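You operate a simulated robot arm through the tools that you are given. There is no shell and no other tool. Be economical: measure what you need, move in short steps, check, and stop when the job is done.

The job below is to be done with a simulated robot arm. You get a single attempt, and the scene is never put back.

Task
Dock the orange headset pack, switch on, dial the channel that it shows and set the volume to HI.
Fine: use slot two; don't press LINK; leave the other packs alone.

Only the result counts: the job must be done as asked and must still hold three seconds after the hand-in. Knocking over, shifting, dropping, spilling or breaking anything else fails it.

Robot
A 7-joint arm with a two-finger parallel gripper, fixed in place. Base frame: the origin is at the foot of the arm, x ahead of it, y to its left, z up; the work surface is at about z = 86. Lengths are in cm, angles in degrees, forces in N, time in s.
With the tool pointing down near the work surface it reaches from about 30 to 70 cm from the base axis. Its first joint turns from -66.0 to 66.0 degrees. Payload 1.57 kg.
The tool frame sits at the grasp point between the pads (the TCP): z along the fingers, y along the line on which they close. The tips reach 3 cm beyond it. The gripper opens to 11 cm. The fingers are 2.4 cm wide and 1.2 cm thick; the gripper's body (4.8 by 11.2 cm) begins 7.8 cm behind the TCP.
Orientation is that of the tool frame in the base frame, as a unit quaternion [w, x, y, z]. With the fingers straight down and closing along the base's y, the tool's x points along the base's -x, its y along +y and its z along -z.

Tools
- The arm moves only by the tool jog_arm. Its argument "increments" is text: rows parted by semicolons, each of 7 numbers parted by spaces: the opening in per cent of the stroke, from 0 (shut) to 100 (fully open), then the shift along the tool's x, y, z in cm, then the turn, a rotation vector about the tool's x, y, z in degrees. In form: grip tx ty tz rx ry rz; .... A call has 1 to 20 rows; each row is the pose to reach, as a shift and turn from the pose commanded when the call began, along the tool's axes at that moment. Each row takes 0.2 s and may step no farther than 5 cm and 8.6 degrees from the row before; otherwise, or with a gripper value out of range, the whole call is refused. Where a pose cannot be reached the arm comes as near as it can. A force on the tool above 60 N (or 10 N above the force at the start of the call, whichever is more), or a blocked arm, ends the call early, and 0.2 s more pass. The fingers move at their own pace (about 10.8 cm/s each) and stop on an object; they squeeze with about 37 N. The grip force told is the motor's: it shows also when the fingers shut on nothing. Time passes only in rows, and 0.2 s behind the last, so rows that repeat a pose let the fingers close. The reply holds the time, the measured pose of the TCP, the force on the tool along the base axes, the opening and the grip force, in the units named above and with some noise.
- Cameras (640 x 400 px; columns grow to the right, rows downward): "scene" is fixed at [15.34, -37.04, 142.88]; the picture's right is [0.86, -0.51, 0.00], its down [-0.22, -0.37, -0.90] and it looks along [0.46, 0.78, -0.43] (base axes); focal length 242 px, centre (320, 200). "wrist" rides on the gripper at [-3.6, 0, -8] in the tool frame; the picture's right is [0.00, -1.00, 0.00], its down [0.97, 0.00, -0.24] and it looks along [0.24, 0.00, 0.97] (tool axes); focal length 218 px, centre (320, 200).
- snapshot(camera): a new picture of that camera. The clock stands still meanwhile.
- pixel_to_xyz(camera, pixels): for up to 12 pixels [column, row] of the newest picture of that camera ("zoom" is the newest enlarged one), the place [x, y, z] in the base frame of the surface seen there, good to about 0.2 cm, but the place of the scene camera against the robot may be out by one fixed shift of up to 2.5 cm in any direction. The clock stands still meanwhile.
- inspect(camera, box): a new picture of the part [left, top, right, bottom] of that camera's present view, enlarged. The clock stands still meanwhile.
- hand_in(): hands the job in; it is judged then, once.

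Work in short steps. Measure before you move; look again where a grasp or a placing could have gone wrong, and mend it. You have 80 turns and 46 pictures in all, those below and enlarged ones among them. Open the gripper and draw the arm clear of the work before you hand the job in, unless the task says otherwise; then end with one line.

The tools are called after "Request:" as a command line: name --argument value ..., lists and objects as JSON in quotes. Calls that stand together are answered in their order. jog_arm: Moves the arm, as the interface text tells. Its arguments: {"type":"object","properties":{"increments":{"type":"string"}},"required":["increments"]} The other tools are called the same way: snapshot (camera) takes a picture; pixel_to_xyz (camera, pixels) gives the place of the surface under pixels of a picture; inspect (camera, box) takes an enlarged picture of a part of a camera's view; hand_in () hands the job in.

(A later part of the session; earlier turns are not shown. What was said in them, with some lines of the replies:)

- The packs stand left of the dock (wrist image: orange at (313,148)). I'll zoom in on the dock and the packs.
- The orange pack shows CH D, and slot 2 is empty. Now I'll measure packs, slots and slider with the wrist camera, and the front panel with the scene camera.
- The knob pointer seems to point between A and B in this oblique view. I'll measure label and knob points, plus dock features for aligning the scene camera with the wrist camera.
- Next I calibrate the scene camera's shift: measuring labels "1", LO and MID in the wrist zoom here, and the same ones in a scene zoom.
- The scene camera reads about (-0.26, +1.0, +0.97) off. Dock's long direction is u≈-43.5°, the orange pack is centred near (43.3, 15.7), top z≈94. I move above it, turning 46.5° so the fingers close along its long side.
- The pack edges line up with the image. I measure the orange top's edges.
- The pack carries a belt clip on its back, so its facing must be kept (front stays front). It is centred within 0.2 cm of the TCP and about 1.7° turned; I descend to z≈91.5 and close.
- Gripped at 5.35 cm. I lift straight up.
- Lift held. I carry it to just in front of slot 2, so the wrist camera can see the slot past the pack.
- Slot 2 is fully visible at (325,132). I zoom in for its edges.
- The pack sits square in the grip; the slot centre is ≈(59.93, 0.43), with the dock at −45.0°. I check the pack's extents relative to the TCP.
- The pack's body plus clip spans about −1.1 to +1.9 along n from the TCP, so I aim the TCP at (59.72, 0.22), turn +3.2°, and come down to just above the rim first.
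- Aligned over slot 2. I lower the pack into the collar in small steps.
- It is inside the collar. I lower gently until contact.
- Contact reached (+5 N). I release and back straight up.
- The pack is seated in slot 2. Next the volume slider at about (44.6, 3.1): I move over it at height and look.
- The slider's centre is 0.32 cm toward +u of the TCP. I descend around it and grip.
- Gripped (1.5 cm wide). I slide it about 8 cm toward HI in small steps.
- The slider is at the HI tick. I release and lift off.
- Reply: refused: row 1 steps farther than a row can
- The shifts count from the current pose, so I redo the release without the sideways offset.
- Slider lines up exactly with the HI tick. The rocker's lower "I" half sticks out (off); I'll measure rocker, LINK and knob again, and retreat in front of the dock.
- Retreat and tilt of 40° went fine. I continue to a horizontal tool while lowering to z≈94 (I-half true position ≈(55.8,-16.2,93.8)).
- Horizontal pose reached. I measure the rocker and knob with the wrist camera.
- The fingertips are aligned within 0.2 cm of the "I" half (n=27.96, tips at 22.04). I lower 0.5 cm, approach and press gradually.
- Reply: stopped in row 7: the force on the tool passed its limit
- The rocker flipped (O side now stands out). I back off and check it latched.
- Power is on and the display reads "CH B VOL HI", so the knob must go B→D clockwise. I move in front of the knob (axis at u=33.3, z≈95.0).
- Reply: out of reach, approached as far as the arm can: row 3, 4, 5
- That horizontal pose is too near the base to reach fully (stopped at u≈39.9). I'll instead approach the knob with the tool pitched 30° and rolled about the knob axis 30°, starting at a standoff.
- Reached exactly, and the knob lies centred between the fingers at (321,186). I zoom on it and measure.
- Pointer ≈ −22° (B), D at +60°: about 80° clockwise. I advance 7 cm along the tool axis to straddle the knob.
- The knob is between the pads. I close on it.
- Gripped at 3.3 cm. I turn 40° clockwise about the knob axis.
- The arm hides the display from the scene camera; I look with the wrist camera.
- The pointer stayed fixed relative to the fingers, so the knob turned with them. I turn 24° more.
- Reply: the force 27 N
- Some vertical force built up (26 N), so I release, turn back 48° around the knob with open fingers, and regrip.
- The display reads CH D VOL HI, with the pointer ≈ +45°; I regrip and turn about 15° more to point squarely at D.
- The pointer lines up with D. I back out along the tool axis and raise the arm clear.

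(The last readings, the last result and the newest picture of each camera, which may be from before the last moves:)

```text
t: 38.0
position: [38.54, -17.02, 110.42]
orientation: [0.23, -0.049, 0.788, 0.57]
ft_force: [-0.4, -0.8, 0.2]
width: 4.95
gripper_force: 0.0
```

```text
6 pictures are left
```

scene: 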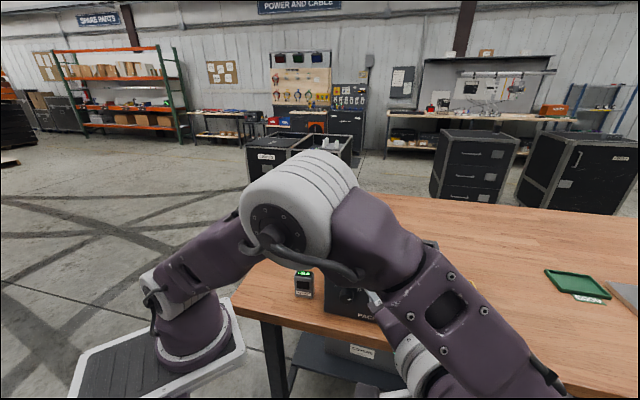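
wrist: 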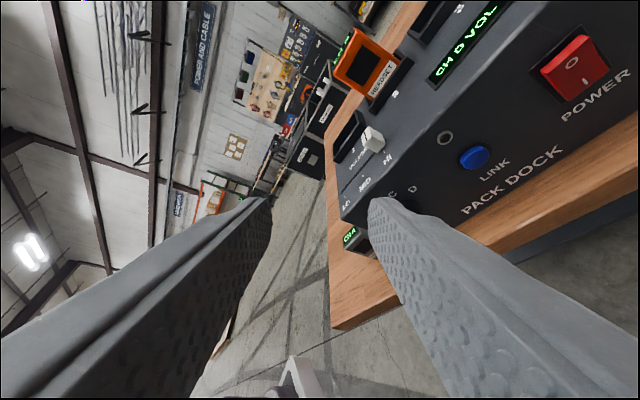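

The display still says CH D VOL; I move the arm further away to check everything is undisturbed.

Request:
jog_arm --increments "70 -2.4 0.75 -1.9 0 0 0; 80 -4.8 1.5 -3.8 0 0 0; 80 -7.2 2.2 -5.7 0 0 0; 80 -9.5 2.95 -7.7 0 0 0; 80 -9.5 2.95 -7.7 0 0 0"

Request:
snapshot --camera "scene"

Request:
snapshot --camera "wrist"

```text
t: 39.2
position: [44.86, -22.31, 117.87]
orientation: [0.231, -0.049, 0.787, 0.569]
ft_force: [-0.8, -0.5, 0.2]
width: 8.82
gripper_force: 0.1
out of reach, approached as far as the arm can: row 3, 4, 5
```

```text
5 pictures are left
```

scene: 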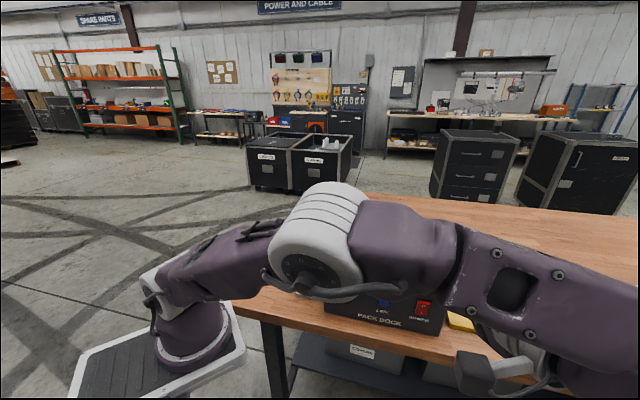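

```text
4 pictures are left
```

wrist: 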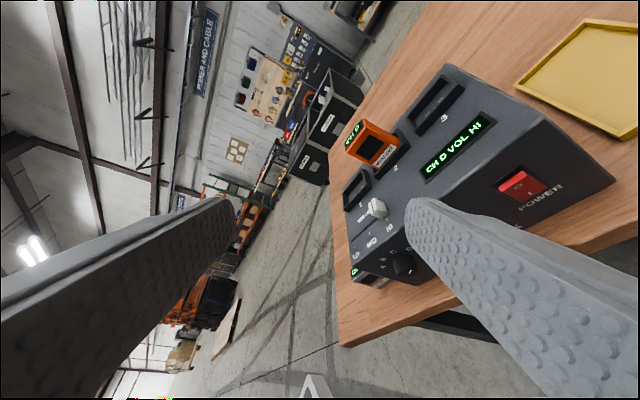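

The final display reads CH D VOL HI. I unroll the tool to see the remaining packs unobstructed.

Request:
jog_arm --increments "80 0 0 0 4 0 -6.9; 80 0 0 0 8 0 -13.8; 80 0 0 0 12 0 -20.8; 80 0 0 0 16 0 -27.7; 80 0 0 0 20 0 -34.6; 80 0 0 0 24 0 -41.5; 80 0 0 0 28 0 -48.5; 80 0 0 0 30.5 0 -52.8; 80 0 0 0 30.5 0 -52.8"

Request:
snapshot --camera "wrist"

Request:
snapshot --camera "scene"

```text
t: 41.2
position: [45.0, -22.36, 117.44]
orientation: [0.462, -0.33, 0.801, 0.188]
ft_force: [0.2, -0.3, 0.1]
width: 8.77
gripper_force: 0.1
```

```text
3 pictures are left
```

wrist: 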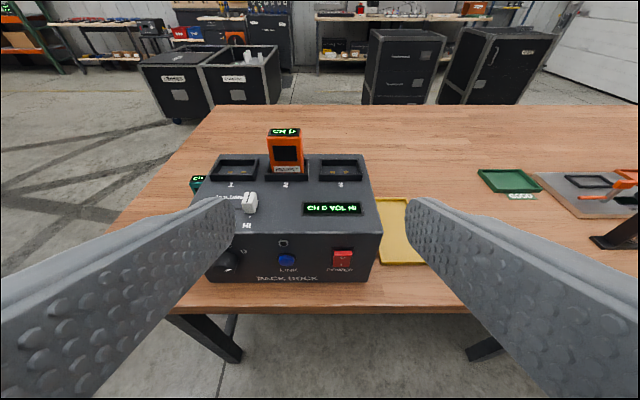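

```text
2 pictures are left
```

scene: 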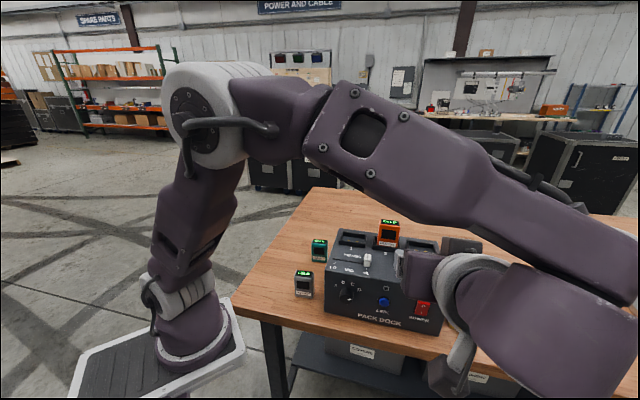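

The teal and gray packs stand undisturbed, orange is in slot 2, power is on, and the display shows CH D VOL HI. The gripper is open and clear, so I hand in.

Request:
hand_in

```text
The job is handed in.
```

The orange pack is docked in slot two, the power is on, and the display read "CH D VOL HI" before I handed in; I didn't press LINK, and the other packs are where they were.
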